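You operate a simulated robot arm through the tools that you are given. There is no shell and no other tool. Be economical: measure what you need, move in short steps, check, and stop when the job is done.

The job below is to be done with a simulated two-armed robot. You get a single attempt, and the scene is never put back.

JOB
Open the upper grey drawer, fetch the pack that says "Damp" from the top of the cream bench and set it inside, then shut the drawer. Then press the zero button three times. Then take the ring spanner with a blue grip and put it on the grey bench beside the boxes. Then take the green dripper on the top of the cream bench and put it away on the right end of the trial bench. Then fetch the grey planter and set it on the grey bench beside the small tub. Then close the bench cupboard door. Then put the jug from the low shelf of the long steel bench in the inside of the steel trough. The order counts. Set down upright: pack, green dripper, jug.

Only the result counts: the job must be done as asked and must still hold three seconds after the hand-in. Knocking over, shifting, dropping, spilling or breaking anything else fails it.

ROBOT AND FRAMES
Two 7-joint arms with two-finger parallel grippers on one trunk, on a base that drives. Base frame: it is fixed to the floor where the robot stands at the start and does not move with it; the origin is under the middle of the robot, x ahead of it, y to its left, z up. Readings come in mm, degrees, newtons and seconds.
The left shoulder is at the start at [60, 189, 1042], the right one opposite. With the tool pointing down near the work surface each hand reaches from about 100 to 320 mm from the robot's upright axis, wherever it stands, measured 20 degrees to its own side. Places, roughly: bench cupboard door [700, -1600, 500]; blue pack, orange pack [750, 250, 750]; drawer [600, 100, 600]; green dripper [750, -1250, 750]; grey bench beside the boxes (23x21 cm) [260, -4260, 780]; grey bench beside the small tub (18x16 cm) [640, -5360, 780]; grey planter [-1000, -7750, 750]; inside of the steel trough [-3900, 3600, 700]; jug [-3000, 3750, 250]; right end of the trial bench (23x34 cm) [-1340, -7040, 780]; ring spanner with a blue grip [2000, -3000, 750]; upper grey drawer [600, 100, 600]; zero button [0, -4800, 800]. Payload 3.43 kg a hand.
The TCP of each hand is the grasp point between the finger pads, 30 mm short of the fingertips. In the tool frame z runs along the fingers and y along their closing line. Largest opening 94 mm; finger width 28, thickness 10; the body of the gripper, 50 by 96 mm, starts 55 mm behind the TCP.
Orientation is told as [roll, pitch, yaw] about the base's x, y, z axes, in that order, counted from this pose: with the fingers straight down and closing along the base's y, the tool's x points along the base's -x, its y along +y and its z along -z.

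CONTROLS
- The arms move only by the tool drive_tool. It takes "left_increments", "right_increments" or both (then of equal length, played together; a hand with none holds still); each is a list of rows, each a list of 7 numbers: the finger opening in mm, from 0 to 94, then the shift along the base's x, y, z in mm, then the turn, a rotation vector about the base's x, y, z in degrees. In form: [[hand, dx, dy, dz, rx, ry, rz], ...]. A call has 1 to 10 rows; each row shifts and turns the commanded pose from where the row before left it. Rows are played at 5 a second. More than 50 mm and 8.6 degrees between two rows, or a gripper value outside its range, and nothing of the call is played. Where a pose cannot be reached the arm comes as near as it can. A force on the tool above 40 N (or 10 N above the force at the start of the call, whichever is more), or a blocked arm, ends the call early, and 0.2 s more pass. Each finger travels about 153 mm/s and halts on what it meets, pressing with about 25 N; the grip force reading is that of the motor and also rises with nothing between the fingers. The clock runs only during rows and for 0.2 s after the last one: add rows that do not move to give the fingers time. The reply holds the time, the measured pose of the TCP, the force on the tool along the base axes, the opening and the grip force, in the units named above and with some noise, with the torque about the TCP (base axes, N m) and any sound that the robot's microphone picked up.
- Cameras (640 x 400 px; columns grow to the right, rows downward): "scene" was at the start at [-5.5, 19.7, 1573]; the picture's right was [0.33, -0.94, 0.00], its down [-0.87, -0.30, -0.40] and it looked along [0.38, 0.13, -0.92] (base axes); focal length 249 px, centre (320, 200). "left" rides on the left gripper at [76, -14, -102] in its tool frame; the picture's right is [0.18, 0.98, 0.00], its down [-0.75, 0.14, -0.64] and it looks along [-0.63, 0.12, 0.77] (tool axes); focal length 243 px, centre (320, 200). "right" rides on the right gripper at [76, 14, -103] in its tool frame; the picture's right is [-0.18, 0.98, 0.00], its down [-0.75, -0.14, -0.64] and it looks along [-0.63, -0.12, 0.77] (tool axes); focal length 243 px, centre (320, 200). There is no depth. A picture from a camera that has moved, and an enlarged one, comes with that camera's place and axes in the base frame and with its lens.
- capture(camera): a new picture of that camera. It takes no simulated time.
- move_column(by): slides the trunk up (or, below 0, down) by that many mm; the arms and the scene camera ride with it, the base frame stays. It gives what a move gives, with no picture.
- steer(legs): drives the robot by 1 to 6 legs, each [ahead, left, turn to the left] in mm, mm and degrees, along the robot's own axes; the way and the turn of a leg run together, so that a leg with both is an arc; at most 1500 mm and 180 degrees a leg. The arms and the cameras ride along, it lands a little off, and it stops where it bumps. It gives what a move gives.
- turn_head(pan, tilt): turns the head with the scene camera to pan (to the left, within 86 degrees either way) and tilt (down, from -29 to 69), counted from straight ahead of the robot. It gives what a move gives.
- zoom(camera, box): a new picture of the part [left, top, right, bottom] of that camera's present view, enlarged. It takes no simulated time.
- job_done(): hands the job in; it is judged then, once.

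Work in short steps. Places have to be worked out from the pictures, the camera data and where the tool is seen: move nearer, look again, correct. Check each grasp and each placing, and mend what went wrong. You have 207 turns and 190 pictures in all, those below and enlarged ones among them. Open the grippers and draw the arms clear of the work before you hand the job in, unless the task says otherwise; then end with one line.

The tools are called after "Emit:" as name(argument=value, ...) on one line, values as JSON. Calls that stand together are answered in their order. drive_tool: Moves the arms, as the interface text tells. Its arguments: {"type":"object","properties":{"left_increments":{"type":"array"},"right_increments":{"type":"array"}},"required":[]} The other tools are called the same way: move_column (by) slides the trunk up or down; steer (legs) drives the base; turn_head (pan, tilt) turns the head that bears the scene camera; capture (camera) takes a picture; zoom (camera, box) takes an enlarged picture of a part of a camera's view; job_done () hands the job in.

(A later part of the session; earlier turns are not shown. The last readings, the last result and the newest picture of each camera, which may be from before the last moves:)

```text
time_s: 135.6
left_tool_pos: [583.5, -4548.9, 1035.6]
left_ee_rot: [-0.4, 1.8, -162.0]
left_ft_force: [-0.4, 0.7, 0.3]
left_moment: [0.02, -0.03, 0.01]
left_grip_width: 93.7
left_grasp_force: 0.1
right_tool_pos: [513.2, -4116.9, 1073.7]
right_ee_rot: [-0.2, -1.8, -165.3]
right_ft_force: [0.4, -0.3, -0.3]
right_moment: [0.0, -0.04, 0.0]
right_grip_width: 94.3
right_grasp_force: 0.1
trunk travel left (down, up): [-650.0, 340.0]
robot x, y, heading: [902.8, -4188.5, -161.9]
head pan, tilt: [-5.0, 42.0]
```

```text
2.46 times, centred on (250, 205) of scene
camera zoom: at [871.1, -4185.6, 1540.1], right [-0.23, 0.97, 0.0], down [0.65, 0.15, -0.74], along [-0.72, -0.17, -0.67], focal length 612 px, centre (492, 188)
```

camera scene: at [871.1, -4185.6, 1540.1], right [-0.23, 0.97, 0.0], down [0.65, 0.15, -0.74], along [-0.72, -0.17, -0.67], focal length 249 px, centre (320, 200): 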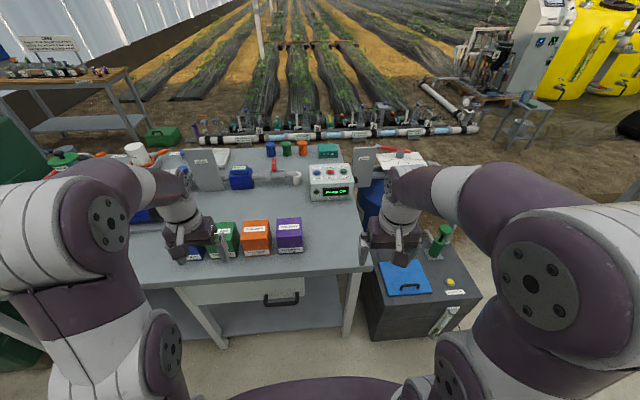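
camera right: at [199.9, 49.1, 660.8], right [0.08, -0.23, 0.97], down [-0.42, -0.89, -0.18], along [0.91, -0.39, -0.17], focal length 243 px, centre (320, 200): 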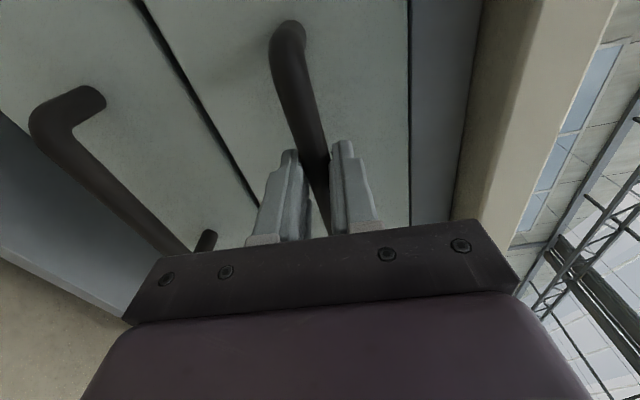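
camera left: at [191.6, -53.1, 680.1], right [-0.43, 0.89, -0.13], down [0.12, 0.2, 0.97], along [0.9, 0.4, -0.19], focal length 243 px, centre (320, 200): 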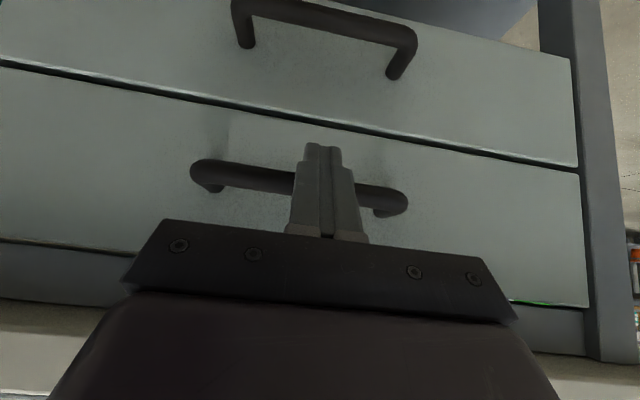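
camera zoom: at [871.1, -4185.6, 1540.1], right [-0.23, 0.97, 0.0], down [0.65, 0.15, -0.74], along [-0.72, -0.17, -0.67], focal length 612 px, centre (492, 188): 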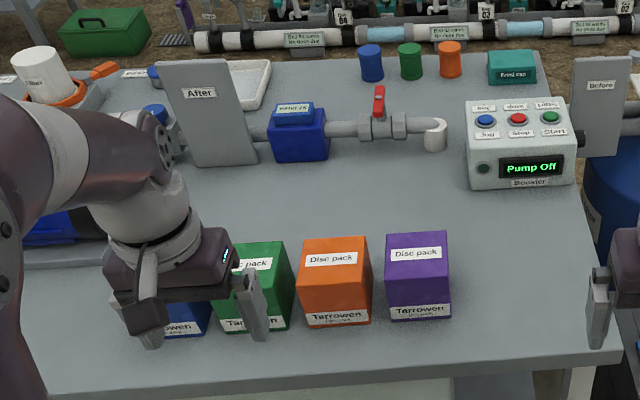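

The panel has Jog/Stop/Start; the zero button must be elsewhere, perhaps on the blue meter. I enlarge it.

Emit:
zoom(camera="scene", box=[215, 155, 285, 205])

Emit:
zoom(camera="scene", box=[120, 140, 230, 210])

```text
8.00 times, centred on (250, 180) of scene
camera zoom: at [871.1, -4185.6, 1540.1], right [-0.23, 0.97, 0.0], down [0.65, 0.15, -0.74], along [-0.72, -0.17, -0.67], focal length 1990 px, centre (880, 360)
```

zoom: 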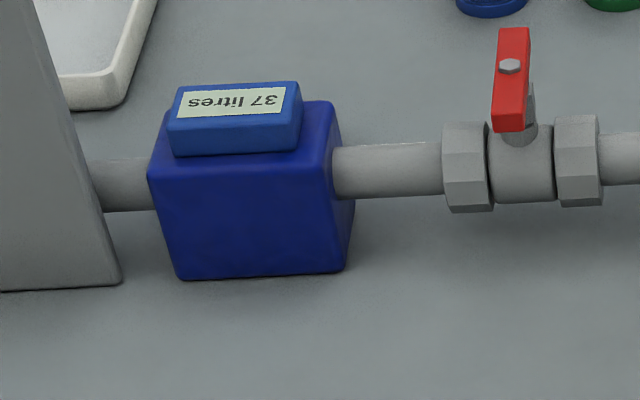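

```text
5.71 times, centred on (175, 175) of scene
camera zoom: at [871.1, -4185.6, 1540.1], right [-0.23, 0.97, 0.0], down [0.65, 0.15, -0.74], along [-0.72, -0.17, -0.67], focal length 1421 px, centre (1149, 343)
```

zoom: 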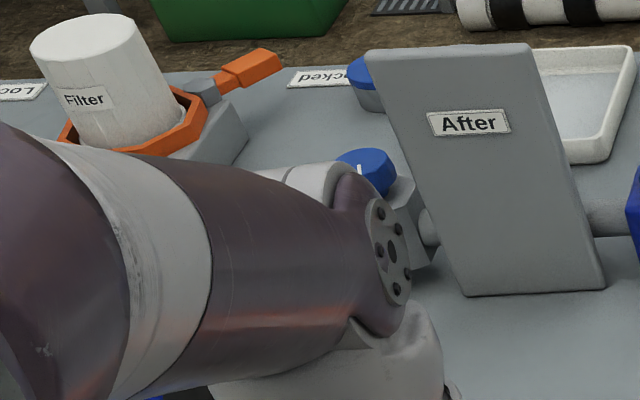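

The meter (about [25, −4771]) reads upside down from here, so its zero button should be on its far side. I look for a way round: first the near end on the right, then the far end.

Emit:
turn_head(pan=-60, tilt=25)

Emit:
capture(camera="scene")

Emit:
turn_head(pan=50, tilt=25)

Emit:
capture(camera="scene")

```text
time_s: 136.8
left_tool_pos: [583.3, -4548.6, 1034.1]
left_ee_rot: [-0.5, 1.8, -162.0]
left_ft_force: [0.8, -0.5, 0.2]
left_moment: [-0.01, -0.01, 0.01]
left_grip_width: 93.9
left_grasp_force: 0.1
right_tool_pos: [513.0, -4117.4, 1072.1]
right_ee_rot: [-0.1, -1.7, -165.2]
right_ft_force: [0.4, -0.8, 0.0]
right_moment: [0.01, 0.0, -0.01]
right_grip_width: 93.8
right_grasp_force: 0.1
trunk travel left (down, up): [-650.0, 340.0]
robot x, y, heading: [895.9, -4186.0, -161.9]
head pan, tilt: [-60.0, 25.0]
```

```text
127 pictures are left
camera scene: at [883.9, -4105.2, 1566.3], right [0.67, 0.75, 0.0], down [0.32, -0.28, -0.91], along [-0.68, 0.6, -0.42], focal length 249 px, centre (320, 200)
```

scene: 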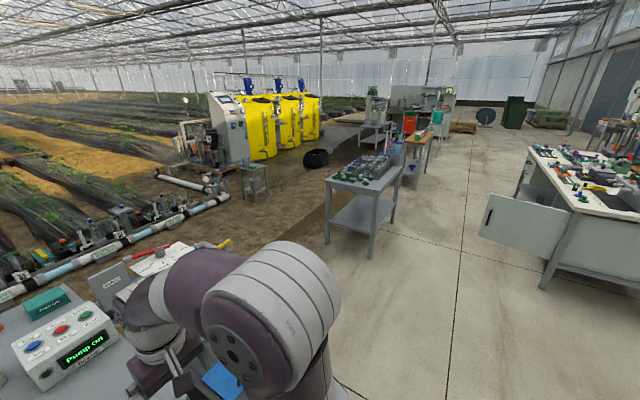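

```text
time_s: 138.7
left_tool_pos: [583.9, -4548.4, 1034.4]
left_ee_rot: [-0.4, 1.9, -162.0]
left_ft_force: [0.6, 0.8, 0.2]
left_moment: [0.01, -0.01, -0.06]
left_grip_width: 93.9
left_grasp_force: 0.0
right_tool_pos: [513.3, -4117.5, 1073.6]
right_ee_rot: [-0.2, -1.7, -165.2]
right_ft_force: [0.3, -0.1, -0.1]
right_moment: [0.02, 0.01, -0.04]
right_grip_width: 94.1
right_grasp_force: 0.0
trunk travel left (down, up): [-650.0, 340.0]
robot x, y, heading: [895.8, -4183.5, -162.0]
head pan, tilt: [50.0, 25.0]
```

```text
126 pictures are left
camera scene: at [918.2, -4252.1, 1566.3], right [-0.93, 0.37, 0.0], down [0.16, 0.39, -0.91], along [-0.34, -0.84, -0.42], focal length 249 px, centre (320, 200)
```

scene: 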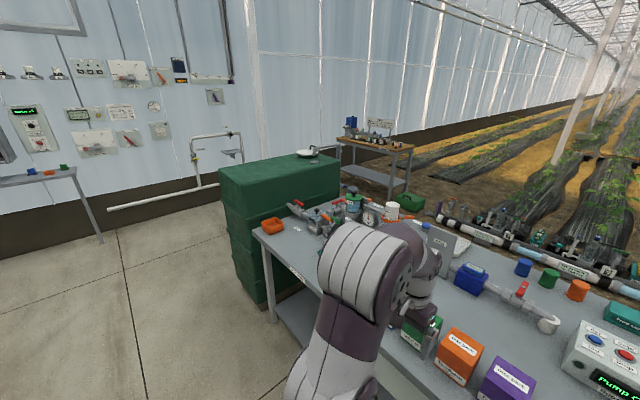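

The far side can be reached past the near end. I drive right along the aisle, ahead through the gap, then turn around, and look.

Emit:
steer(legs=[[0, -1250, 0], [1000, 0, 0], [880, 0, 0]])

Emit:
turn_head(pan=70, tilt=30)

Emit:
capture(camera="scene")

```text
time_s: 154.1
left_tool_pos: [-1612.5, -3968.3, 1035.1]
left_ee_rot: [-0.5, 1.8, -161.8]
left_ft_force: [-0.5, 1.2, 0.6]
left_moment: [0.0, 0.03, -0.02]
left_grip_width: 94.0
left_grasp_force: 0.2
right_tool_pos: [-1684.8, -3537.8, 1073.4]
right_ee_rot: [-0.2, -1.8, -165.0]
right_ft_force: [-0.5, -0.1, 0.9]
right_moment: [0.03, -0.03, 0.01]
right_grip_width: 93.9
right_grasp_force: 0.1
trunk travel left (down, up): [-650.0, 340.0]
robot x, y, heading: [-1303.2, -3604.5, -161.8]
head pan, tilt: [50.0, 25.0]
```

```text
time_s: 155.0
left_tool_pos: [-1613.4, -3968.3, 1034.4]
left_ee_rot: [-0.3, 1.8, -161.8]
left_ft_force: [0.1, -0.3, 0.2]
left_moment: [0.0, -0.02, 0.01]
left_grip_width: 93.8
left_grasp_force: 0.0
right_tool_pos: [-1685.2, -3538.8, 1072.5]
right_ee_rot: [-0.2, -1.8, -165.0]
right_ft_force: [0.0, -0.4, -0.3]
right_moment: [-0.02, 0.0, -0.02]
right_grip_width: 94.1
right_grasp_force: 0.1
trunk travel left (down, up): [-650.0, 340.0]
robot x, y, heading: [-1300.4, -3602.7, -161.5]
head pan, tilt: [70.0, 30.0]
```

```text
125 pictures are left
camera scene: at [-1247.8, -3675.7, 1558.3], right [-1.0, 0.03, 0.0], down [0.01, 0.5, -0.87], along [-0.03, -0.87, -0.5], focal length 249 px, centre (320, 200)
```

scene: 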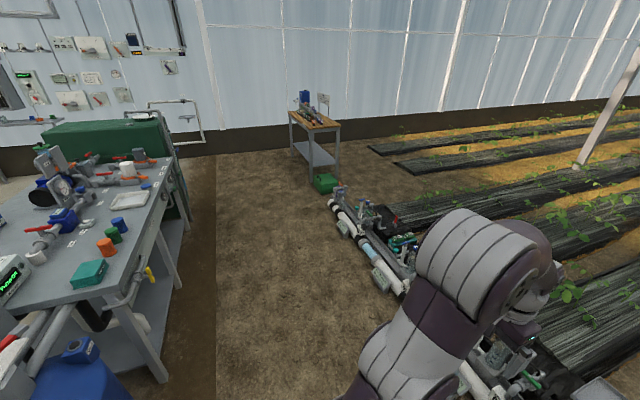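

The corridor beside the bench is wide. I turn around and drive along the bench's far side.

Emit:
steer(legs=[[0, 0, 179.5], [0, -800, 0], [0, -800, 0]])

Emit:
turn_head(pan=5, tilt=35)

Emit:
capture(camera="scene")

```text
time_s: 170.4
left_tool_pos: [-548.4, -4820.8, 1034.8]
left_ee_rot: [-0.3, 1.8, 13.9]
left_ft_force: [0.5, 0.3, 0.0]
left_moment: [0.0, 0.04, -0.02]
left_grip_width: 93.9
left_grasp_force: 0.1
right_tool_pos: [-508.4, -5256.0, 1072.8]
right_ee_rot: [-0.2, -1.8, 10.7]
right_ft_force: [0.0, 0.6, 1.2]
right_moment: [-0.02, -0.03, -0.01]
right_grip_width: 93.7
right_grasp_force: 0.0
trunk travel left (down, up): [-650.0, 340.0]
robot x, y, heading: [-887.1, -5157.7, 14.3]
head pan, tilt: [70.0, 30.0]
```

```text
time_s: 171.7
left_tool_pos: [-547.5, -4820.3, 1034.4]
left_ee_rot: [-0.3, 1.8, 13.9]
left_ft_force: [0.9, -0.6, -1.1]
left_moment: [-0.02, 0.01, -0.01]
left_grip_width: 93.7
left_grasp_force: 0.0
right_tool_pos: [-508.6, -5256.9, 1073.4]
right_ee_rot: [-0.1, -1.9, 10.6]
right_ft_force: [-0.3, -0.3, 0.7]
right_moment: [0.02, 0.02, -0.02]
right_grip_width: 94.1
right_grasp_force: 0.1
trunk travel left (down, up): [-650.0, 340.0]
robot x, y, heading: [-885.8, -5163.0, 14.3]
head pan, tilt: [5.0, 35.0]
```

```text
124 pictures are left
camera scene: at [-862.5, -5145.7, 1550.5], right [0.33, -0.95, 0.0], down [-0.54, -0.19, -0.82], along [0.77, 0.27, -0.57], focal length 249 px, centre (320, 200)
```

scene: 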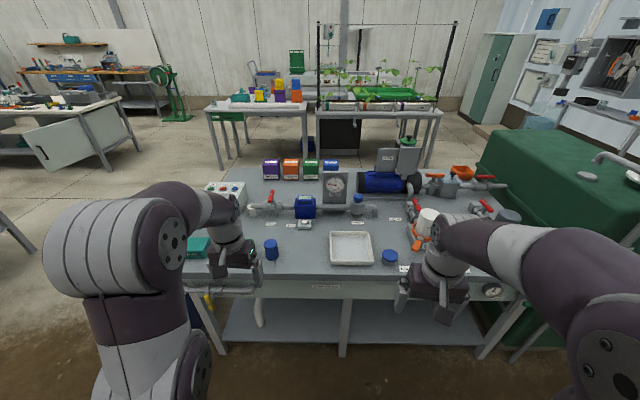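

Emit:
zoom(camera="scene", box=[280, 170, 380, 240])

Emit:
zoom(camera="scene", box=[380, 150, 540, 310])

```text
5.71 times, centred on (330, 205) of scene
camera zoom: at [-862.5, -5145.7, 1550.5], right [0.33, -0.95, 0.0], down [-0.54, -0.19, -0.82], along [0.77, 0.27, -0.57], focal length 1421 px, centre (263, 171)
```

zoom: 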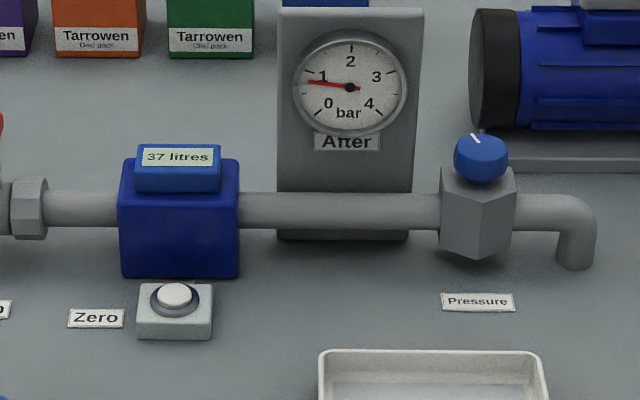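

```text
2.50 times, centred on (460, 230) of scene
camera zoom: at [-862.5, -5145.7, 1550.5], right [0.33, -0.95, 0.0], down [-0.54, -0.19, -0.82], along [0.77, 0.27, -0.57], focal length 622 px, centre (-30, 125)
```

zoom: 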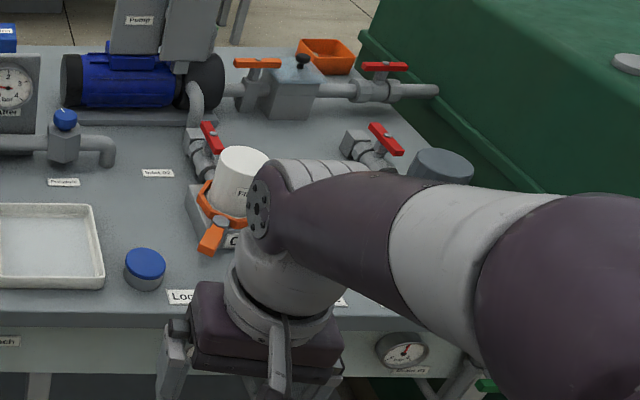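

Zero button found: a white button at about [−60, −4790, 815]. I align with the bench and approach, then tilt the left tool forward with closed fingers.

Emit:
steer(legs=[[0, -120, 3.7], [260, 0, 0]])

Emit:
drive_tool(left_increments=[[50, 0, 0, 0, 2.63, -8.08, 0], [0, 0, 0, 0, 2.63, -8.08, 0], [0, 0, 0, 0, 2.63, -8.08, 0], [0, 0, 0, 0, 2.63, -8.08, 0], [0, 0, 0, 0, 2.63, -8.08, 0], [0, 0, 0, 0, 0, 0, 0]])

Emit:
capture(camera="scene")

```text
time_s: 174.4
left_tool_pos: [-288.3, -4836.6, 1035.5]
left_ee_rot: [-0.4, 1.8, 17.5]
left_ft_force: [0.4, 0.2, 0.3]
left_moment: [-0.05, 0.01, -0.03]
left_grip_width: 94.1
left_grasp_force: 0.2
right_tool_pos: [-222.5, -5270.6, 1071.9]
right_ee_rot: [-0.2, -1.7, 14.2]
right_ft_force: [0.0, -0.5, -0.3]
right_moment: [0.01, 0.01, -0.03]
right_grip_width: 93.9
right_grasp_force: 0.0
trunk travel left (down, up): [-650.0, 340.0]
robot x, y, heading: [-604.2, -5197.6, 17.8]
head pan, tilt: [5.0, 35.0]
```

```text
time_s: 175.8
left_tool_pos: [-288.0, -4838.0, 1034.0]
left_ee_rot: [-0.1, -39.4, 17.3]
left_ft_force: [0.0, 0.3, 0.2]
left_moment: [0.01, 0.01, -0.02]
left_grip_width: 0.2
left_grasp_force: 24.9
right_tool_pos: [-221.5, -5268.6, 1072.8]
right_ee_rot: [-0.1, -1.6, 14.3]
right_ft_force: [0.1, -1.0, 0.1]
right_moment: [0.0, 0.01, 0.02]
right_grip_width: 93.9
right_grasp_force: 0.1
trunk travel left (down, up): [-650.0, 340.0]
robot x, y, heading: [-603.2, -5198.7, 17.6]
head pan, tilt: [5.0, 35.0]
```

```text
121 pictures are left
camera scene: at [-580.8, -5181.0, 1550.5], right [0.38, -0.92, 0.0], down [-0.53, -0.22, -0.82], along [0.76, 0.31, -0.57], focal length 249 px, centre (320, 200)
```

scene: 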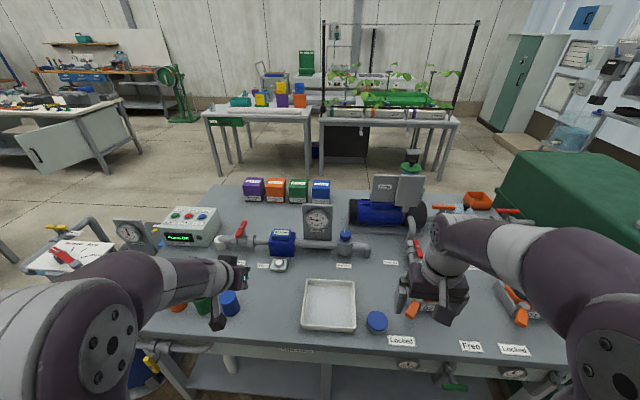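

I re-measure the button from here.

Emit:
zoom(camera="scene", box=[245, 220, 325, 280])

```text
6.67 times, centred on (285, 250) of scene
camera zoom: at [-580.8, -5181.0, 1550.5], right [0.38, -0.92, 0.0], down [-0.53, -0.22, -0.82], along [0.76, 0.31, -0.57], focal length 1658 px, centre (553, -133)
```

zoom: 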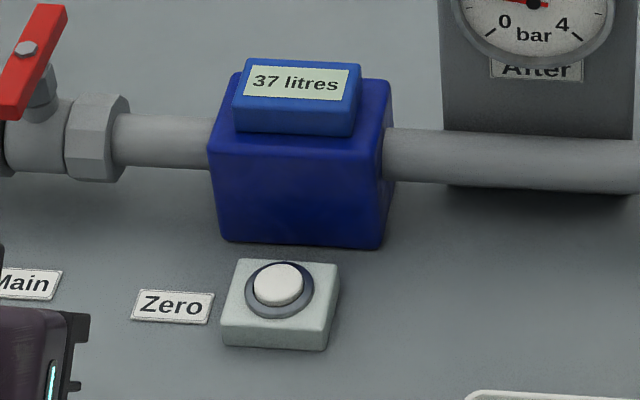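

Button refined to about [−45, −4784, 803]. I extend the left hand toward it at height, 6 steps.

Emit:
drive_tool(left_increments=[[0, 37, 8, -15, 0, 0, 0], [0, 37, 8, -15, 0, 0, 0], [0, 37, 8, -15, 0, 0, 0], [0, 37, 8, -15, 0, 0, 0], [0, 37, 8, -15, 0, 0, 0], [0, 37, 8, -15, 0, 0, 0], [0, 0, 0, 0, 0, 0, 0]])

Emit:
capture(camera="left")

```text
time_s: 177.4
left_tool_pos: [-67.9, -4792.1, 945.5]
left_ee_rot: [0.2, -40.7, 17.3]
left_ft_force: [-0.2, -0.2, -0.1]
left_moment: [-0.03, 0.0, 0.04]
left_grip_width: 0.2
left_grasp_force: 24.6
right_tool_pos: [-222.7, -5270.6, 1074.0]
right_ee_rot: [-0.1, -1.8, 14.1]
right_ft_force: [-0.7, 0.2, 0.7]
right_moment: [0.0, 0.0, 0.02]
right_grip_width: 94.0
right_grasp_force: 0.1
trunk travel left (down, up): [-650.0, 340.0]
robot x, y, heading: [-605.1, -5197.9, 17.7]
head pan, tilt: [5.0, 35.0]
```

```text
119 pictures are left
camera left: at [-182.3, -4842.5, 975.1], right [-0.43, 0.9, -0.12], down [0.1, 0.18, 0.98], along [0.9, 0.41, -0.17], focal length 243 px, centre (320, 200)
```

left: 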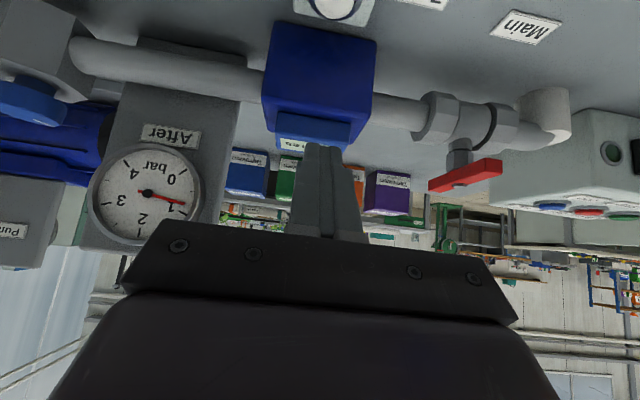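

The button lies where judged. I lower the column 88 mm to hover above it and look.

Emit:
move_column(by=-88)

Emit:
capture(camera="left")

Emit:
zoom(camera="scene", box=[220, 200, 340, 290])

```text
time_s: 178.7
left_tool_pos: [-67.1, -4791.9, 858.2]
left_ee_rot: [0.2, -40.6, 17.2]
left_ft_force: [-1.1, 0.2, -0.3]
left_moment: [0.0, 0.01, 0.02]
left_grip_width: 0.0
left_grasp_force: 24.9
right_tool_pos: [-222.5, -5270.4, 985.3]
right_ee_rot: [-0.3, -1.8, 14.3]
right_ft_force: [-0.1, 0.3, 0.6]
right_moment: [0.01, -0.04, 0.02]
right_grip_width: 94.1
right_grasp_force: 0.0
trunk travel left (down, up): [-562.0, 428.0]
robot x, y, heading: [-603.7, -5198.2, 17.5]
head pan, tilt: [5.0, 35.0]
```

```text
118 pictures are left
camera left: at [-181.9, -4842.2, 886.8], right [-0.43, 0.9, -0.12], down [0.1, 0.18, 0.98], along [0.9, 0.41, -0.17], focal length 243 px, centre (320, 200)
```

left: 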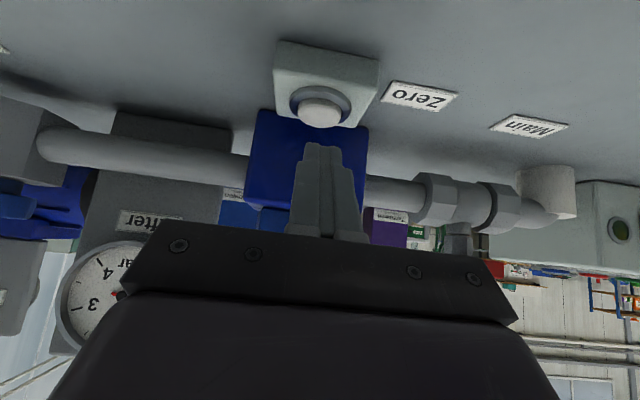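

```text
4.44 times, centred on (280, 245) of scene
camera zoom: at [-581.9, -5181.6, 1462.5], right [0.38, -0.92, 0.0], down [-0.53, -0.22, -0.82], along [0.76, 0.31, -0.57], focal length 1106 px, centre (498, 0)
```

zoom: 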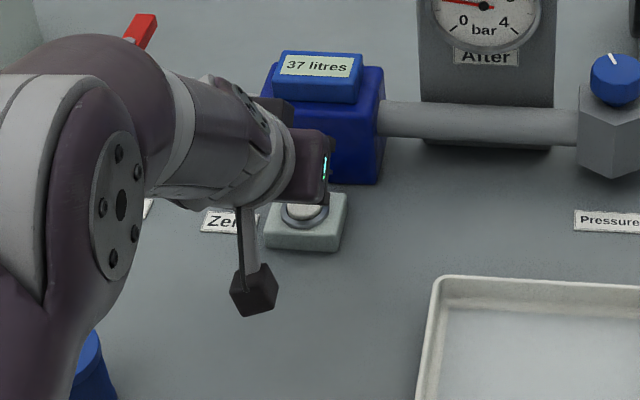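

Fingertip is straight above the button. First press: I go down in small rows; the force guard stops it.

Emit:
drive_tool(left_increments=[[0, 2, 0, -8, 0, 0, 0], [0, 0, 0, -8, 0, 0, 0], [0, 0, 0, -6, 0, 0, 0], [0, 0, 0, -4, 0, 0, 0], [0, 0, 0, -3, 0, 0, 0], [0, 0, 0, -3, 0, 0, 0]])

Emit:
capture(camera="left")

```text
time_s: 180.1
left_tool_pos: [-64.5, -4792.5, 831.3]
left_ee_rot: [0.4, -41.4, 17.2]
left_ft_force: [3.2, -0.6, 31.4]
left_moment: [0.07, -0.36, 0.05]
left_grip_width: 0.0
left_grasp_force: 24.7
right_tool_pos: [-224.8, -5271.5, 986.4]
right_ee_rot: [-0.2, -1.9, 14.3]
right_ft_force: [0.0, 0.8, 0.5]
right_moment: [0.0, 0.0, 0.01]
right_grip_width: 94.4
right_grasp_force: 0.0
trunk travel left (down, up): [-562.0, 428.0]
robot x, y, heading: [-605.7, -5201.6, 17.6]
head pan, tilt: [5.0, 35.0]
heard: click
```

```text
116 pictures are left
camera left: at [-179.7, -4843.1, 859.3], right [-0.43, 0.9, -0.12], down [0.09, 0.17, 0.98], along [0.9, 0.41, -0.16], focal length 243 px, centre (320, 200)
```

left: 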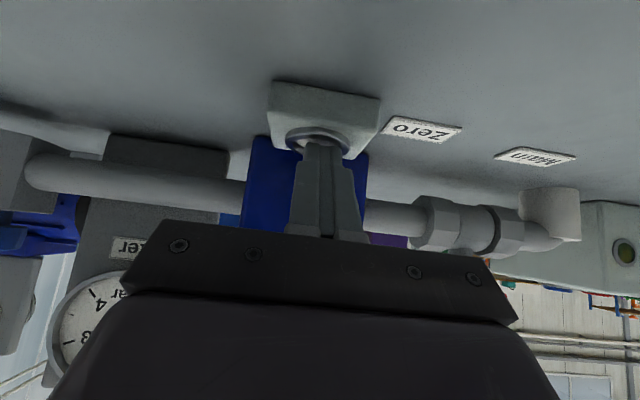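

One click heard. I lift 15 mm off the button.

Emit:
drive_tool(left_increments=[[0, 0, 0, 7, 0, 0, 0], [0, 0, 0, 8, 0, 0, 0], [0, 0, 0, 0, 0, 0, 0]])

Emit:
zoom(camera="scene", box=[220, 200, 340, 290])

```text
time_s: 180.9
left_tool_pos: [-67.4, -4794.0, 838.1]
left_ee_rot: [0.2, -40.3, 17.3]
left_ft_force: [-0.8, -2.0, 3.6]
left_moment: [0.01, 0.02, 0.02]
left_grip_width: 0.3
left_grasp_force: 24.9
right_tool_pos: [-224.2, -5269.6, 985.0]
right_ee_rot: [-0.2, -1.8, 14.3]
right_ft_force: [-0.1, 0.0, -0.2]
right_moment: [0.02, -0.02, 0.0]
right_grip_width: 94.3
right_grasp_force: 0.1
trunk travel left (down, up): [-562.0, 428.0]
robot x, y, heading: [-603.6, -5198.9, 17.7]
head pan, tilt: [5.0, 35.0]
```

```text
4.44 times, centred on (280, 245) of scene
camera zoom: at [-582.6, -5182.1, 1462.3], right [0.38, -0.92, 0.0], down [-0.53, -0.22, -0.82], along [0.76, 0.31, -0.57], focal length 1106 px, centre (498, 0)
```

zoom: 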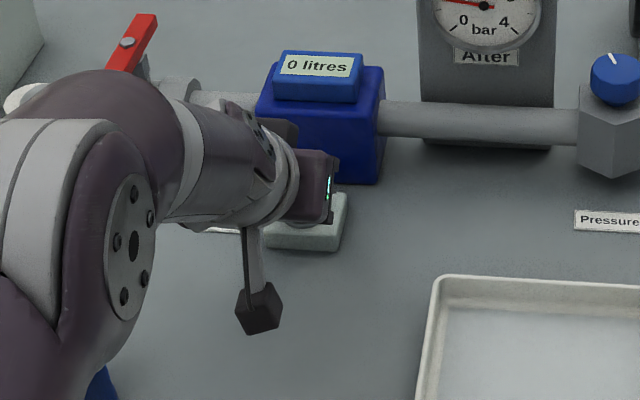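

The meter now reads 0 litres. The tip still touches lightly, so I lift fully and press a second time.

Emit:
drive_tool(left_increments=[[0, 2, 1, 6, 0, 0, 0], [0, 0, 0, 6, 0, 0, 0], [0, 0, 0, 0, 0, 0, 0], [0, 0, 0, 0, 0, 0, 0]])

Emit:
drive_tool(left_increments=[[0, 0, 0, -8, 0, 0, 0], [0, 0, 0, -8, 0, 0, 0], [0, 0, 0, -5, 0, 0, 0], [0, 0, 0, -3, 0, 0, 0], [0, 0, 0, -3, 0, 0, 0]])

```text
time_s: 181.9
left_tool_pos: [-64.3, -4790.8, 852.6]
left_ee_rot: [0.2, -40.6, 17.3]
left_ft_force: [-0.2, -0.6, -0.1]
left_moment: [0.0, 0.01, 0.03]
left_grip_width: 0.1
left_grasp_force: 25.0
right_tool_pos: [-222.1, -5268.5, 985.6]
right_ee_rot: [-0.1, -1.8, 14.1]
right_ft_force: [0.3, 0.5, 0.4]
right_moment: [0.0, 0.0, 0.0]
right_grip_width: 94.2
right_grasp_force: 0.1
trunk travel left (down, up): [-562.0, 428.0]
robot x, y, heading: [-608.2, -5200.2, 17.7]
head pan, tilt: [5.0, 35.0]
```

```text
time_s: 183.1
left_tool_pos: [-63.1, -4791.3, 832.0]
left_ee_rot: [0.4, -41.3, 17.0]
left_ft_force: [-1.0, -3.6, 30.3]
left_moment: [-0.04, -0.16, 0.02]
left_grip_width: 0.3
left_grasp_force: 25.0
right_tool_pos: [-224.8, -5270.9, 986.3]
right_ee_rot: [0.0, -2.0, 14.1]
right_ft_force: [-0.4, -0.5, 0.2]
right_moment: [-0.01, 0.06, 0.0]
right_grip_width: 93.8
right_grasp_force: 0.0
trunk travel left (down, up): [-562.0, 428.0]
robot x, y, heading: [-600.6, -5197.7, 17.6]
head pan, tilt: [5.0, 35.0]
heard: click
```

Second click heard. I lift fully and press the third time.

Emit:
drive_tool(left_increments=[[0, 0, 0, 9, 0, 0, 0], [0, 0, 0, 9, 0, 0, 0], [0, 0, 0, 9, 0, 0, 0], [0, 0, 0, 0, 0, 0, 0], [0, 0, 0, 0, 0, 0, 0]])

Emit:
drive_tool(left_increments=[[0, 0, 0, -8, 0, 0, 0], [0, 0, 0, -8, 0, 0, 0], [0, 0, 0, -5, 0, 0, 0], [0, 0, 0, -3, 0, 0, 0], [0, 0, 0, -3, 0, 0, 0]])

```text
time_s: 184.3
left_tool_pos: [-64.1, -4790.6, 853.0]
left_ee_rot: [0.2, -40.7, 17.3]
left_ft_force: [-0.3, 0.4, 0.7]
left_moment: [0.0, -0.04, 0.02]
left_grip_width: 0.1
left_grasp_force: 25.0
right_tool_pos: [-221.7, -5270.7, 985.5]
right_ee_rot: [-0.2, -1.8, 14.3]
right_ft_force: [-0.2, 0.7, -0.3]
right_moment: [0.01, 0.01, 0.03]
right_grip_width: 94.0
right_grasp_force: 0.1
trunk travel left (down, up): [-562.0, 428.0]
robot x, y, heading: [-603.1, -5196.6, 17.2]
head pan, tilt: [5.0, 35.0]
```

```text
time_s: 185.5
left_tool_pos: [-63.4, -4791.6, 832.0]
left_ee_rot: [0.2, -41.3, 17.2]
left_ft_force: [-3.5, -0.3, 27.4]
left_moment: [0.07, -0.16, 0.01]
left_grip_width: 0.0
left_grasp_force: 25.0
right_tool_pos: [-224.7, -5271.6, 987.2]
right_ee_rot: [-0.1, -1.9, 14.3]
right_ft_force: [0.9, 0.3, -0.5]
right_moment: [-0.04, -0.01, 0.02]
right_grip_width: 94.3
right_grasp_force: 0.1
trunk travel left (down, up): [-562.0, 428.0]
robot x, y, heading: [-608.4, -5198.5, 17.6]
head pan, tilt: [5.0, 35.0]
heard: click
```

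Third click. I lift, raise the column, and retract and straighten the left tool.

Emit:
drive_tool(left_increments=[[0, 0, 0, 15, 0, 0, 0], [0, 0, 0, 30, 0, 0, 0], [0, 0, 0, 40, 0, 0, 0]])

Emit:
move_column(by=88)

Emit:
drive_tool(left_increments=[[0, -40, -9, 4, 0, 0, 0], [0, -40, -9, 4, 0, 0, 0], [0, -40, -9, 4, 0, 0, 0], [0, -40, -9, 4, -2.63, 8.08, 0], [50, -40, -9, 4, -2.63, 8.08, 0], [94, -20, -4, 4, -2.63, 8.08, 0], [94, 0, 0, 0, -2.63, 8.08, 0], [94, 0, 0, 0, -2.3, 7, 0]])

Emit:
capture(camera="scene")

```text
time_s: 186.3
left_tool_pos: [-63.0, -4791.4, 910.7]
left_ee_rot: [0.1, -40.6, 17.3]
left_ft_force: [0.9, 0.0, -1.6]
left_moment: [-0.04, -0.01, -0.01]
left_grip_width: 0.0
left_grasp_force: 24.7
right_tool_pos: [-222.0, -5270.4, 985.8]
right_ee_rot: [-0.2, -1.7, 14.2]
right_ft_force: [0.1, -0.3, -0.7]
right_moment: [0.0, 0.02, -0.01]
right_grip_width: 94.1
right_grasp_force: 0.1
trunk travel left (down, up): [-562.0, 428.0]
robot x, y, heading: [-605.2, -5197.9, 17.7]
head pan, tilt: [5.0, 35.0]
```

```text
time_s: 187.5
left_tool_pos: [-62.7, -4790.8, 998.4]
left_ee_rot: [0.2, -40.7, 17.3]
left_ft_force: [-0.4, -0.2, 0.6]
left_moment: [0.01, 0.01, -0.03]
left_grip_width: 0.1
left_grasp_force: 24.7
right_tool_pos: [-220.9, -5269.6, 1073.0]
right_ee_rot: [-0.2, -1.8, 14.2]
right_ft_force: [0.7, 0.0, 0.6]
right_moment: [-0.01, 0.05, -0.05]
right_grip_width: 94.1
right_grasp_force: 0.1
trunk travel left (down, up): [-650.0, 340.0]
robot x, y, heading: [-606.4, -5199.8, 17.4]
head pan, tilt: [5.0, 35.0]
```

```text
time_s: 189.3
left_tool_pos: [-281.5, -4838.2, 1021.9]
left_ee_rot: [-0.2, 0.8, 17.6]
left_ft_force: [0.1, -0.2, -1.1]
left_moment: [-0.03, -0.02, 0.0]
left_grip_width: 94.0
left_grasp_force: 0.0
right_tool_pos: [-221.5, -5268.6, 1074.5]
right_ee_rot: [-0.2, -1.6, 14.2]
right_ft_force: [0.1, -0.1, 0.2]
right_moment: [0.01, 0.02, 0.04]
right_grip_width: 94.0
right_grasp_force: 0.0
trunk travel left (down, up): [-650.0, 340.0]
robot x, y, heading: [-601.8, -5197.9, 17.4]
head pan, tilt: [5.0, 35.0]
```

```text
114 pictures are left
camera scene: at [-580.9, -5181.1, 1550.5], right [0.38, -0.92, 0.0], down [-0.53, -0.22, -0.82], along [0.76, 0.31, -0.57], focal length 249 px, centre (320, 200)
```

scene: 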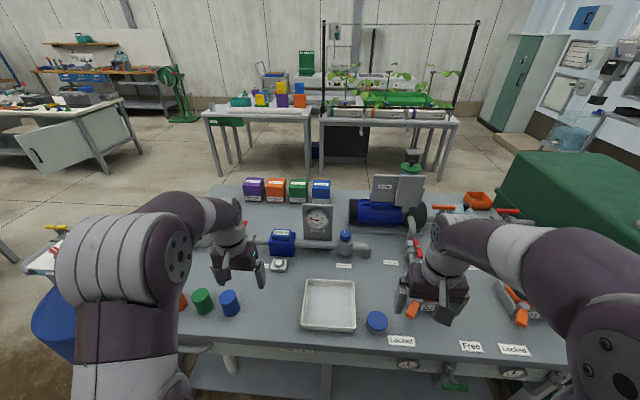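

Next the spanner. I retrace the way round the bench's near end.

Emit:
steer(legs=[[-280, 0, 0], [0, 860, 0], [0, 860, 0], [900, 0, 0], [950, 0, 0]])

Emit:
turn_head(pan=-10, tilt=30)

Emit:
capture(camera="scene")

```text
time_s: 208.3
left_tool_pos: [668.9, -2739.0, 1022.9]
left_ee_rot: [-0.5, 0.8, 17.0]
left_ft_force: [0.6, 0.9, 0.1]
left_moment: [-0.01, 0.0, -0.03]
left_grip_width: 94.2
left_grasp_force: 0.0
right_tool_pos: [725.4, -3170.4, 1073.8]
right_ee_rot: [-0.2, -1.9, 13.7]
right_ft_force: [-0.4, -0.4, -0.3]
right_moment: [-0.02, -0.01, -0.03]
right_grip_width: 94.0
right_grasp_force: 0.1
trunk travel left (down, up): [-650.0, 340.0]
robot x, y, heading: [341.9, -3095.7, 16.9]
head pan, tilt: [5.0, 35.0]
```

```text
time_s: 209.1
left_tool_pos: [669.0, -2739.8, 1022.8]
left_ee_rot: [-0.5, 0.7, 16.9]
left_ft_force: [0.5, -0.1, -0.1]
left_moment: [0.03, -0.03, -0.01]
left_grip_width: 94.1
left_grasp_force: 0.1
right_tool_pos: [723.7, -3171.7, 1073.8]
right_ee_rot: [-0.2, -1.8, 13.8]
right_ft_force: [-0.7, 0.1, 0.1]
right_moment: [-0.03, -0.01, -0.02]
right_grip_width: 94.1
right_grasp_force: 0.0
trunk travel left (down, up): [-650.0, 340.0]
robot x, y, heading: [345.4, -3094.3, 17.1]
head pan, tilt: [-10.0, 30.0]
```

```text
113 pictures are left
camera scene: at [374.1, -3101.2, 1558.3], right [0.12, -0.99, 0.0], down [-0.5, -0.06, -0.87], along [0.86, 0.11, -0.5], focal length 249 px, centre (320, 200)
```

scene: 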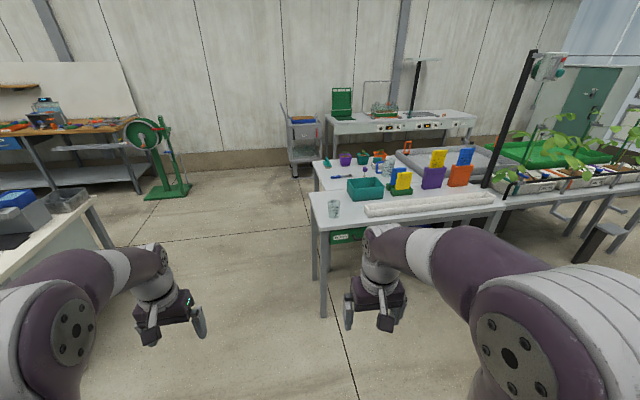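

Emit:
zoom(camera="scene", box=[290, 130, 490, 250])

```text
3.20 times, centred on (390, 190) of scene
camera zoom: at [374.1, -3101.2, 1558.3], right [0.12, -0.99, 0.0], down [-0.5, -0.06, -0.87], along [0.86, 0.11, -0.5], focal length 796 px, centre (96, 232)
```

zoom: 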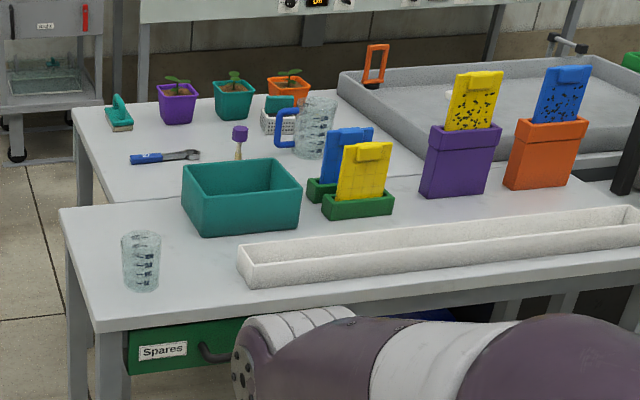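

The spanner lies at about [2079, −3051, 781], pointing along heading −69°. I go round to the tables' left end, staying clear of the corners, and face it.

Emit:
steer(legs=[[1226, 403, 0], [686, -262, 0], [0, 0, -89.5]])

Emit:
turn_head(pan=-5, tilt=45)

Emit:
capture(camera="scene")

```text
time_s: 222.9
left_tool_pos: [2461.7, -2772.2, 1021.7]
left_ee_rot: [-0.4, 0.7, -74.3]
left_ft_force: [-0.6, -0.4, -0.9]
left_moment: [-0.02, -0.01, 0.02]
left_grip_width: 94.1
left_grasp_force: 0.0
right_tool_pos: [2029.6, -2818.8, 1074.9]
right_ee_rot: [-0.2, -1.9, -77.5]
right_ft_force: [0.0, -0.7, 0.3]
right_moment: [-0.01, 0.0, 0.0]
right_grip_width: 94.2
right_grasp_force: 0.2
trunk travel left (down, up): [-650.0, 340.0]
robot x, y, heading: [2110.7, -2441.9, -74.3]
head pan, tilt: [-10.0, 30.0]
```

```text
time_s: 223.7
left_tool_pos: [2461.6, -2771.6, 1023.1]
left_ee_rot: [-0.4, 0.7, -74.3]
left_ft_force: [-0.1, 0.2, -0.4]
left_moment: [-0.02, 0.0, -0.01]
left_grip_width: 94.2
left_grasp_force: 0.0
right_tool_pos: [2029.7, -2819.0, 1073.1]
right_ee_rot: [-0.2, -1.8, -77.4]
right_ft_force: [0.0, -0.4, 0.2]
right_moment: [-0.01, 0.0, 0.02]
right_grip_width: 94.0
right_grasp_force: 0.1
trunk travel left (down, up): [-650.0, 340.0]
robot x, y, heading: [2112.4, -2437.4, -74.1]
head pan, tilt: [-5.0, 45.0]
```

```text
111 pictures are left
camera scene: at [2111.0, -2460.6, 1535.7], right [-0.98, -0.19, 0.0], down [-0.13, 0.69, -0.71], along [0.13, -0.69, -0.71], focal length 249 px, centre (320, 200)
```

scene: 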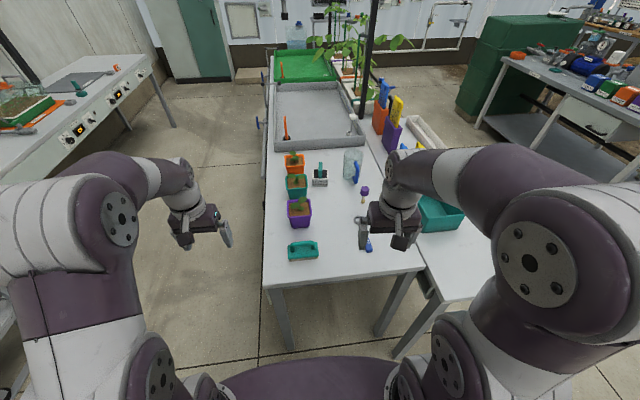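

The spanner's handle shows beneath the right hand. I look with the right camera.

Emit:
capture(camera="right")

```text
110 pictures are left
camera right: at [2026.1, -2737.6, 1174.1], right [1.0, 0.03, 0.0], down [0.02, -0.75, 0.67], along [0.02, -0.67, -0.75], focal length 243 px, centre (320, 200)
```

right: 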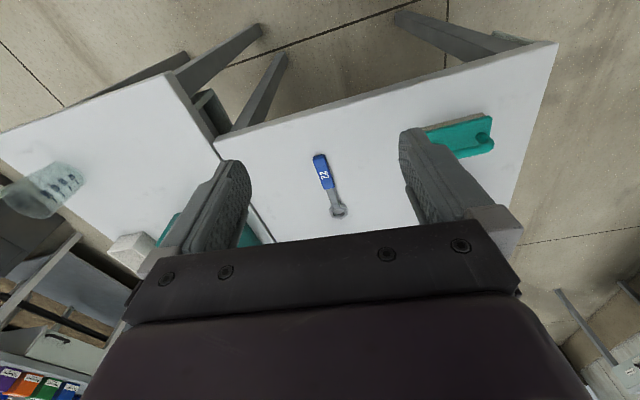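

Spanner handle spans (2033,−2974) to (2052,−3052), head to (2078,−3120). I drive 110 mm ahead, then extend the right hand over the handle.

Emit:
steer(legs=[[110, 0, 1]])

Emit:
drive_tool(right_increments=[[94, -4, -32, -10, 0, 0, 1.5], [94, -4, -32, -10, 0, 0, 1.5], [94, -4, -32, -10, 0, 0, 1], [94, 0, 0, 0, 0, 0, 0]], left_increments=[[94, 0, 0, 25, 0, 0, 0], [94, 0, 0, 25, 0, 0, 0], [94, 0, 0, 25, 0, 0, 0], [94, 0, 0, 0, 0, 0, 0]])

Emit:
capture(camera="right")

```text
time_s: 224.9
left_tool_pos: [2496.9, -2870.8, 1022.6]
left_ee_rot: [-0.4, 0.7, -73.2]
left_ft_force: [0.0, 0.3, 0.6]
left_moment: [0.03, 0.02, 0.02]
left_grip_width: 93.9
left_grasp_force: 0.0
right_tool_pos: [2066.5, -2924.9, 1073.7]
right_ee_rot: [-0.3, -1.7, -76.5]
right_ft_force: [0.8, -0.5, -0.3]
right_moment: [0.02, 0.0, 0.01]
right_grip_width: 94.1
right_grasp_force: 0.1
trunk travel left (down, up): [-650.0, 340.0]
robot x, y, heading: [2142.2, -2545.3, -73.2]
head pan, tilt: [-5.0, 45.0]
```

```text
time_s: 225.9
left_tool_pos: [2490.4, -2854.6, 1047.2]
left_ee_rot: [-0.4, 0.7, -73.3]
left_ft_force: [-0.5, -0.1, -0.2]
left_moment: [-0.05, 0.03, 0.06]
left_grip_width: 94.0
left_grasp_force: 0.0
left hand out of reach, approached as far as the arm can: row 1, 2, 3
right_tool_pos: [2054.5, -3019.5, 1043.3]
right_ee_rot: [-0.4, -1.7, -72.5]
right_ft_force: [-0.1, 0.6, 0.1]
right_moment: [0.0, -0.01, 0.03]
right_grip_width: 93.9
right_grasp_force: 0.0
trunk travel left (down, up): [-650.0, 340.0]
robot x, y, heading: [2144.8, -2542.2, -73.1]
head pan, tilt: [-5.0, 45.0]
```

```text
109 pictures are left
camera right: at [2045.1, -2937.0, 1143.8], right [0.99, 0.12, 0.0], down [0.09, -0.74, 0.67], along [0.08, -0.66, -0.75], focal length 243 px, centre (320, 200)
```

right: 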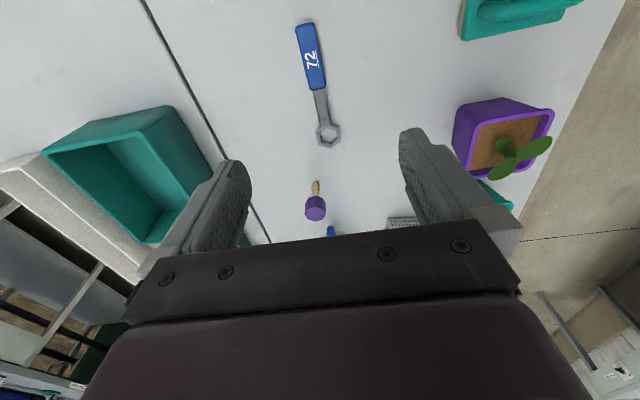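

The handle lies along the hand's axis; I nudge 7 mm, narrow the fingers to 60 and lower the column 190 mm.

Emit:
drive_tool(right_increments=[[60, -7, 1, 0, 0, 0, 2], [60, 0, 0, 0, 0, 0, 0]])

Emit:
move_column(by=-190)

Emit:
capture(camera="right")

Emit:
capture(camera="scene")

```text
time_s: 226.5
left_tool_pos: [2490.8, -2855.7, 1046.3]
left_ee_rot: [-0.4, 0.7, -73.3]
left_ft_force: [0.3, 0.2, 0.1]
left_moment: [-0.04, -0.04, 0.0]
left_grip_width: 94.3
left_grasp_force: 0.1
right_tool_pos: [2049.0, -3018.3, 1043.1]
right_ee_rot: [-0.1, -1.7, -70.5]
right_ft_force: [0.2, 0.5, 0.3]
right_moment: [0.02, 0.0, 0.01]
right_grip_width: 60.0
right_grasp_force: 0.1
trunk travel left (down, up): [-650.0, 340.0]
robot x, y, heading: [2146.5, -2543.5, -73.1]
head pan, tilt: [-5.0, 45.0]
```

```text
time_s: 228.6
left_tool_pos: [2491.0, -2855.9, 857.2]
left_ee_rot: [-0.4, 0.7, -73.3]
left_ft_force: [-0.3, 0.9, 0.1]
left_moment: [-0.01, 0.0, 0.02]
left_grip_width: 94.1
left_grasp_force: 0.0
right_tool_pos: [2047.5, -3018.1, 853.6]
right_ee_rot: [-0.2, -1.8, -70.5]
right_ft_force: [0.0, 0.1, -0.1]
right_moment: [-0.01, -0.02, 0.0]
right_grip_width: 60.0
right_grasp_force: 0.0
trunk travel left (down, up): [-460.0, 530.0]
robot x, y, heading: [2140.2, -2545.0, -73.2]
head pan, tilt: [-5.0, 45.0]
```

```text
108 pictures are left
camera right: at [2034.7, -2937.4, 953.7], right [0.99, 0.15, 0.0], down [0.11, -0.74, 0.67], along [0.1, -0.66, -0.75], focal length 243 px, centre (320, 200)
```

right: 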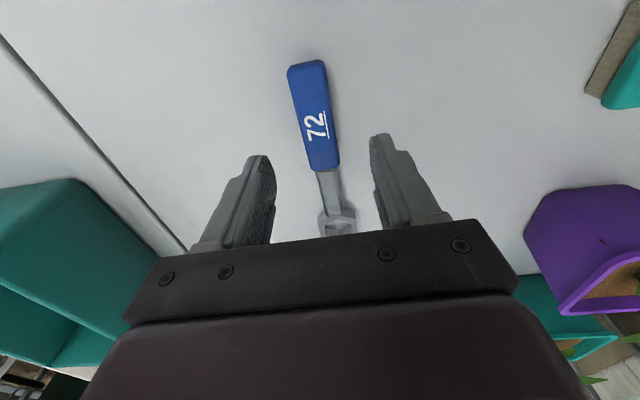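

```text
107 pictures are left
camera scene: at [2141.8, -2564.5, 1345.7], right [-0.98, -0.2, 0.0], down [-0.14, 0.69, -0.71], along [0.14, -0.69, -0.71], focal length 249 px, centre (320, 200)
```

scene: 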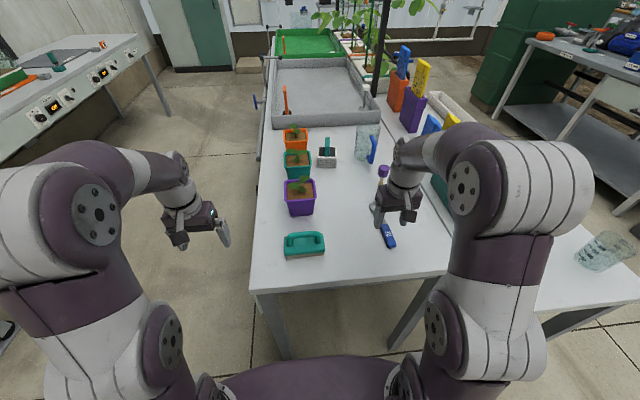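

Aligned. I lower 36 mm by the column, then feel down with the arm and close.

Emit:
move_column(by=-34)

Emit:
drive_tool(right_increments=[[60, 0, 0, -3, 0, 0, 0], [60, 0, 0, -3, 0, 0, 0], [60, 0, 0, -2, 0, 0, 0], [60, 0, 0, 0, 0, 0, 0]])

```text
time_s: 229.3
left_tool_pos: [2490.6, -2856.4, 822.7]
left_ee_rot: [-0.3, 0.7, -73.3]
left_ft_force: [0.7, 0.4, 0.0]
left_moment: [0.02, 0.01, -0.01]
left_grip_width: 94.1
left_grasp_force: 0.0
right_tool_pos: [2047.1, -3017.9, 819.7]
right_ee_rot: [-0.3, -1.8, -70.5]
right_ft_force: [0.0, -0.4, 0.2]
right_moment: [0.0, -0.01, -0.02]
right_grip_width: 60.0
right_grasp_force: 0.1
trunk travel left (down, up): [-426.0, 564.0]
robot x, y, heading: [2142.6, -2547.8, -73.3]
head pan, tilt: [-5.0, 45.0]
```

```text
time_s: 230.3
left_tool_pos: [2489.8, -2855.0, 823.4]
left_ee_rot: [-0.2, 0.7, -73.3]
left_ft_force: [0.4, -0.4, -0.2]
left_moment: [0.04, -0.03, -0.01]
left_grip_width: 94.5
left_grasp_force: 0.0
right_tool_pos: [2047.6, -3018.8, 810.6]
right_ee_rot: [-0.2, -1.9, -70.5]
right_ft_force: [-0.2, 0.1, 0.3]
right_moment: [0.0, 0.0, 0.05]
right_grip_width: 60.5
right_grasp_force: 0.1
trunk travel left (down, up): [-426.0, 564.0]
robot x, y, heading: [2144.2, -2544.3, -73.6]
head pan, tilt: [-5.0, 45.0]
```

No contact yet; I go 5 mm lower, then close.

Emit:
drive_tool(right_increments=[[60, 0, 0, -3, 0, 0, 0], [60, 0, 0, -2, 0, 0, 0], [40, 0, 0, 0, 0, 0, 0], [15, 0, 0, 0, 0, 0, 0], [0, 0, 0, 0, 0, 0, 0], [0, 0, 0, 0, 0, 0, 0]])

Emit:
capture(camera="right")

```text
time_s: 231.1
left_tool_pos: [2490.8, -2852.7, 823.1]
left_ee_rot: [-0.4, 0.5, -73.3]
left_ft_force: [-0.9, -0.5, 0.8]
left_moment: [0.02, -0.06, -0.01]
left_grip_width: 93.8
left_grasp_force: 0.0
right_tool_pos: [2049.7, -3017.0, 810.4]
right_ee_rot: [-0.1, -2.6, -70.6]
right_ft_force: [8.4, 4.2, 19.9]
right_moment: [0.57, -0.65, 0.05]
right_grip_width: 45.7
right_grasp_force: 5.5
trunk travel left (down, up): [-426.0, 564.0]
robot x, y, heading: [2144.2, -2538.8, -72.8]
head pan, tilt: [-5.0, 45.0]
stopped in row 3 (right hand): the force on the tool passed its limit at 42 N (the readings are from after the stop); the commanded pose is now the measured one
```

```text
106 pictures are left
camera right: at [2036.9, -2935.8, 910.2], right [0.99, 0.15, 0.01], down [0.11, -0.73, 0.67], along [0.11, -0.67, -0.74], focal length 243 px, centre (320, 200)
```

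right: 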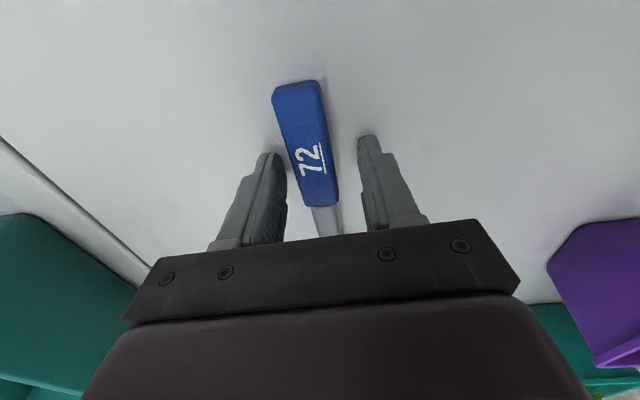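

Table touched at TCP z≈809. I raise 3 mm and close on the handle.

Emit:
drive_tool(right_increments=[[45, 0, 0, 3, 0, 0, 0], [25, 0, 0, 0, 0, 0, 0], [5, 0, 0, 0, 0, 0, 0], [0, 0, 0, 0, 0, 0, 0], [0, 0, 0, 0, 0, 0, 0]])

Emit:
capture(camera="right")

```text
time_s: 232.3
left_tool_pos: [2491.4, -2854.6, 822.6]
left_ee_rot: [-0.5, 0.7, -73.2]
left_ft_force: [0.4, 0.1, -0.9]
left_moment: [-0.04, 0.0, 0.03]
left_grip_width: 94.0
left_grasp_force: 0.0
right_tool_pos: [2050.6, -3018.0, 810.9]
right_ee_rot: [-0.1, -2.2, -70.4]
right_ft_force: [0.0, 1.2, 1.1]
right_moment: [-0.01, -0.02, 0.05]
right_grip_width: 23.3
right_grasp_force: 25.2
trunk travel left (down, up): [-426.0, 564.0]
robot x, y, heading: [2142.3, -2542.7, -73.1]
head pan, tilt: [-5.0, 45.0]
```

```text
105 pictures are left
camera right: at [2036.5, -2937.2, 910.8], right [0.99, 0.15, 0.01], down [0.11, -0.73, 0.67], along [0.11, -0.66, -0.74], focal length 243 px, centre (320, 200)
```

right: 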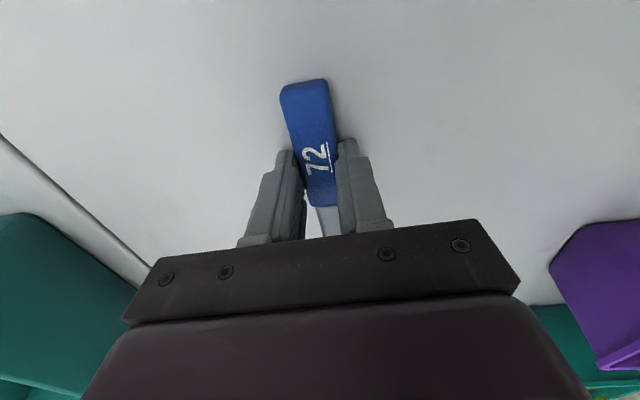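

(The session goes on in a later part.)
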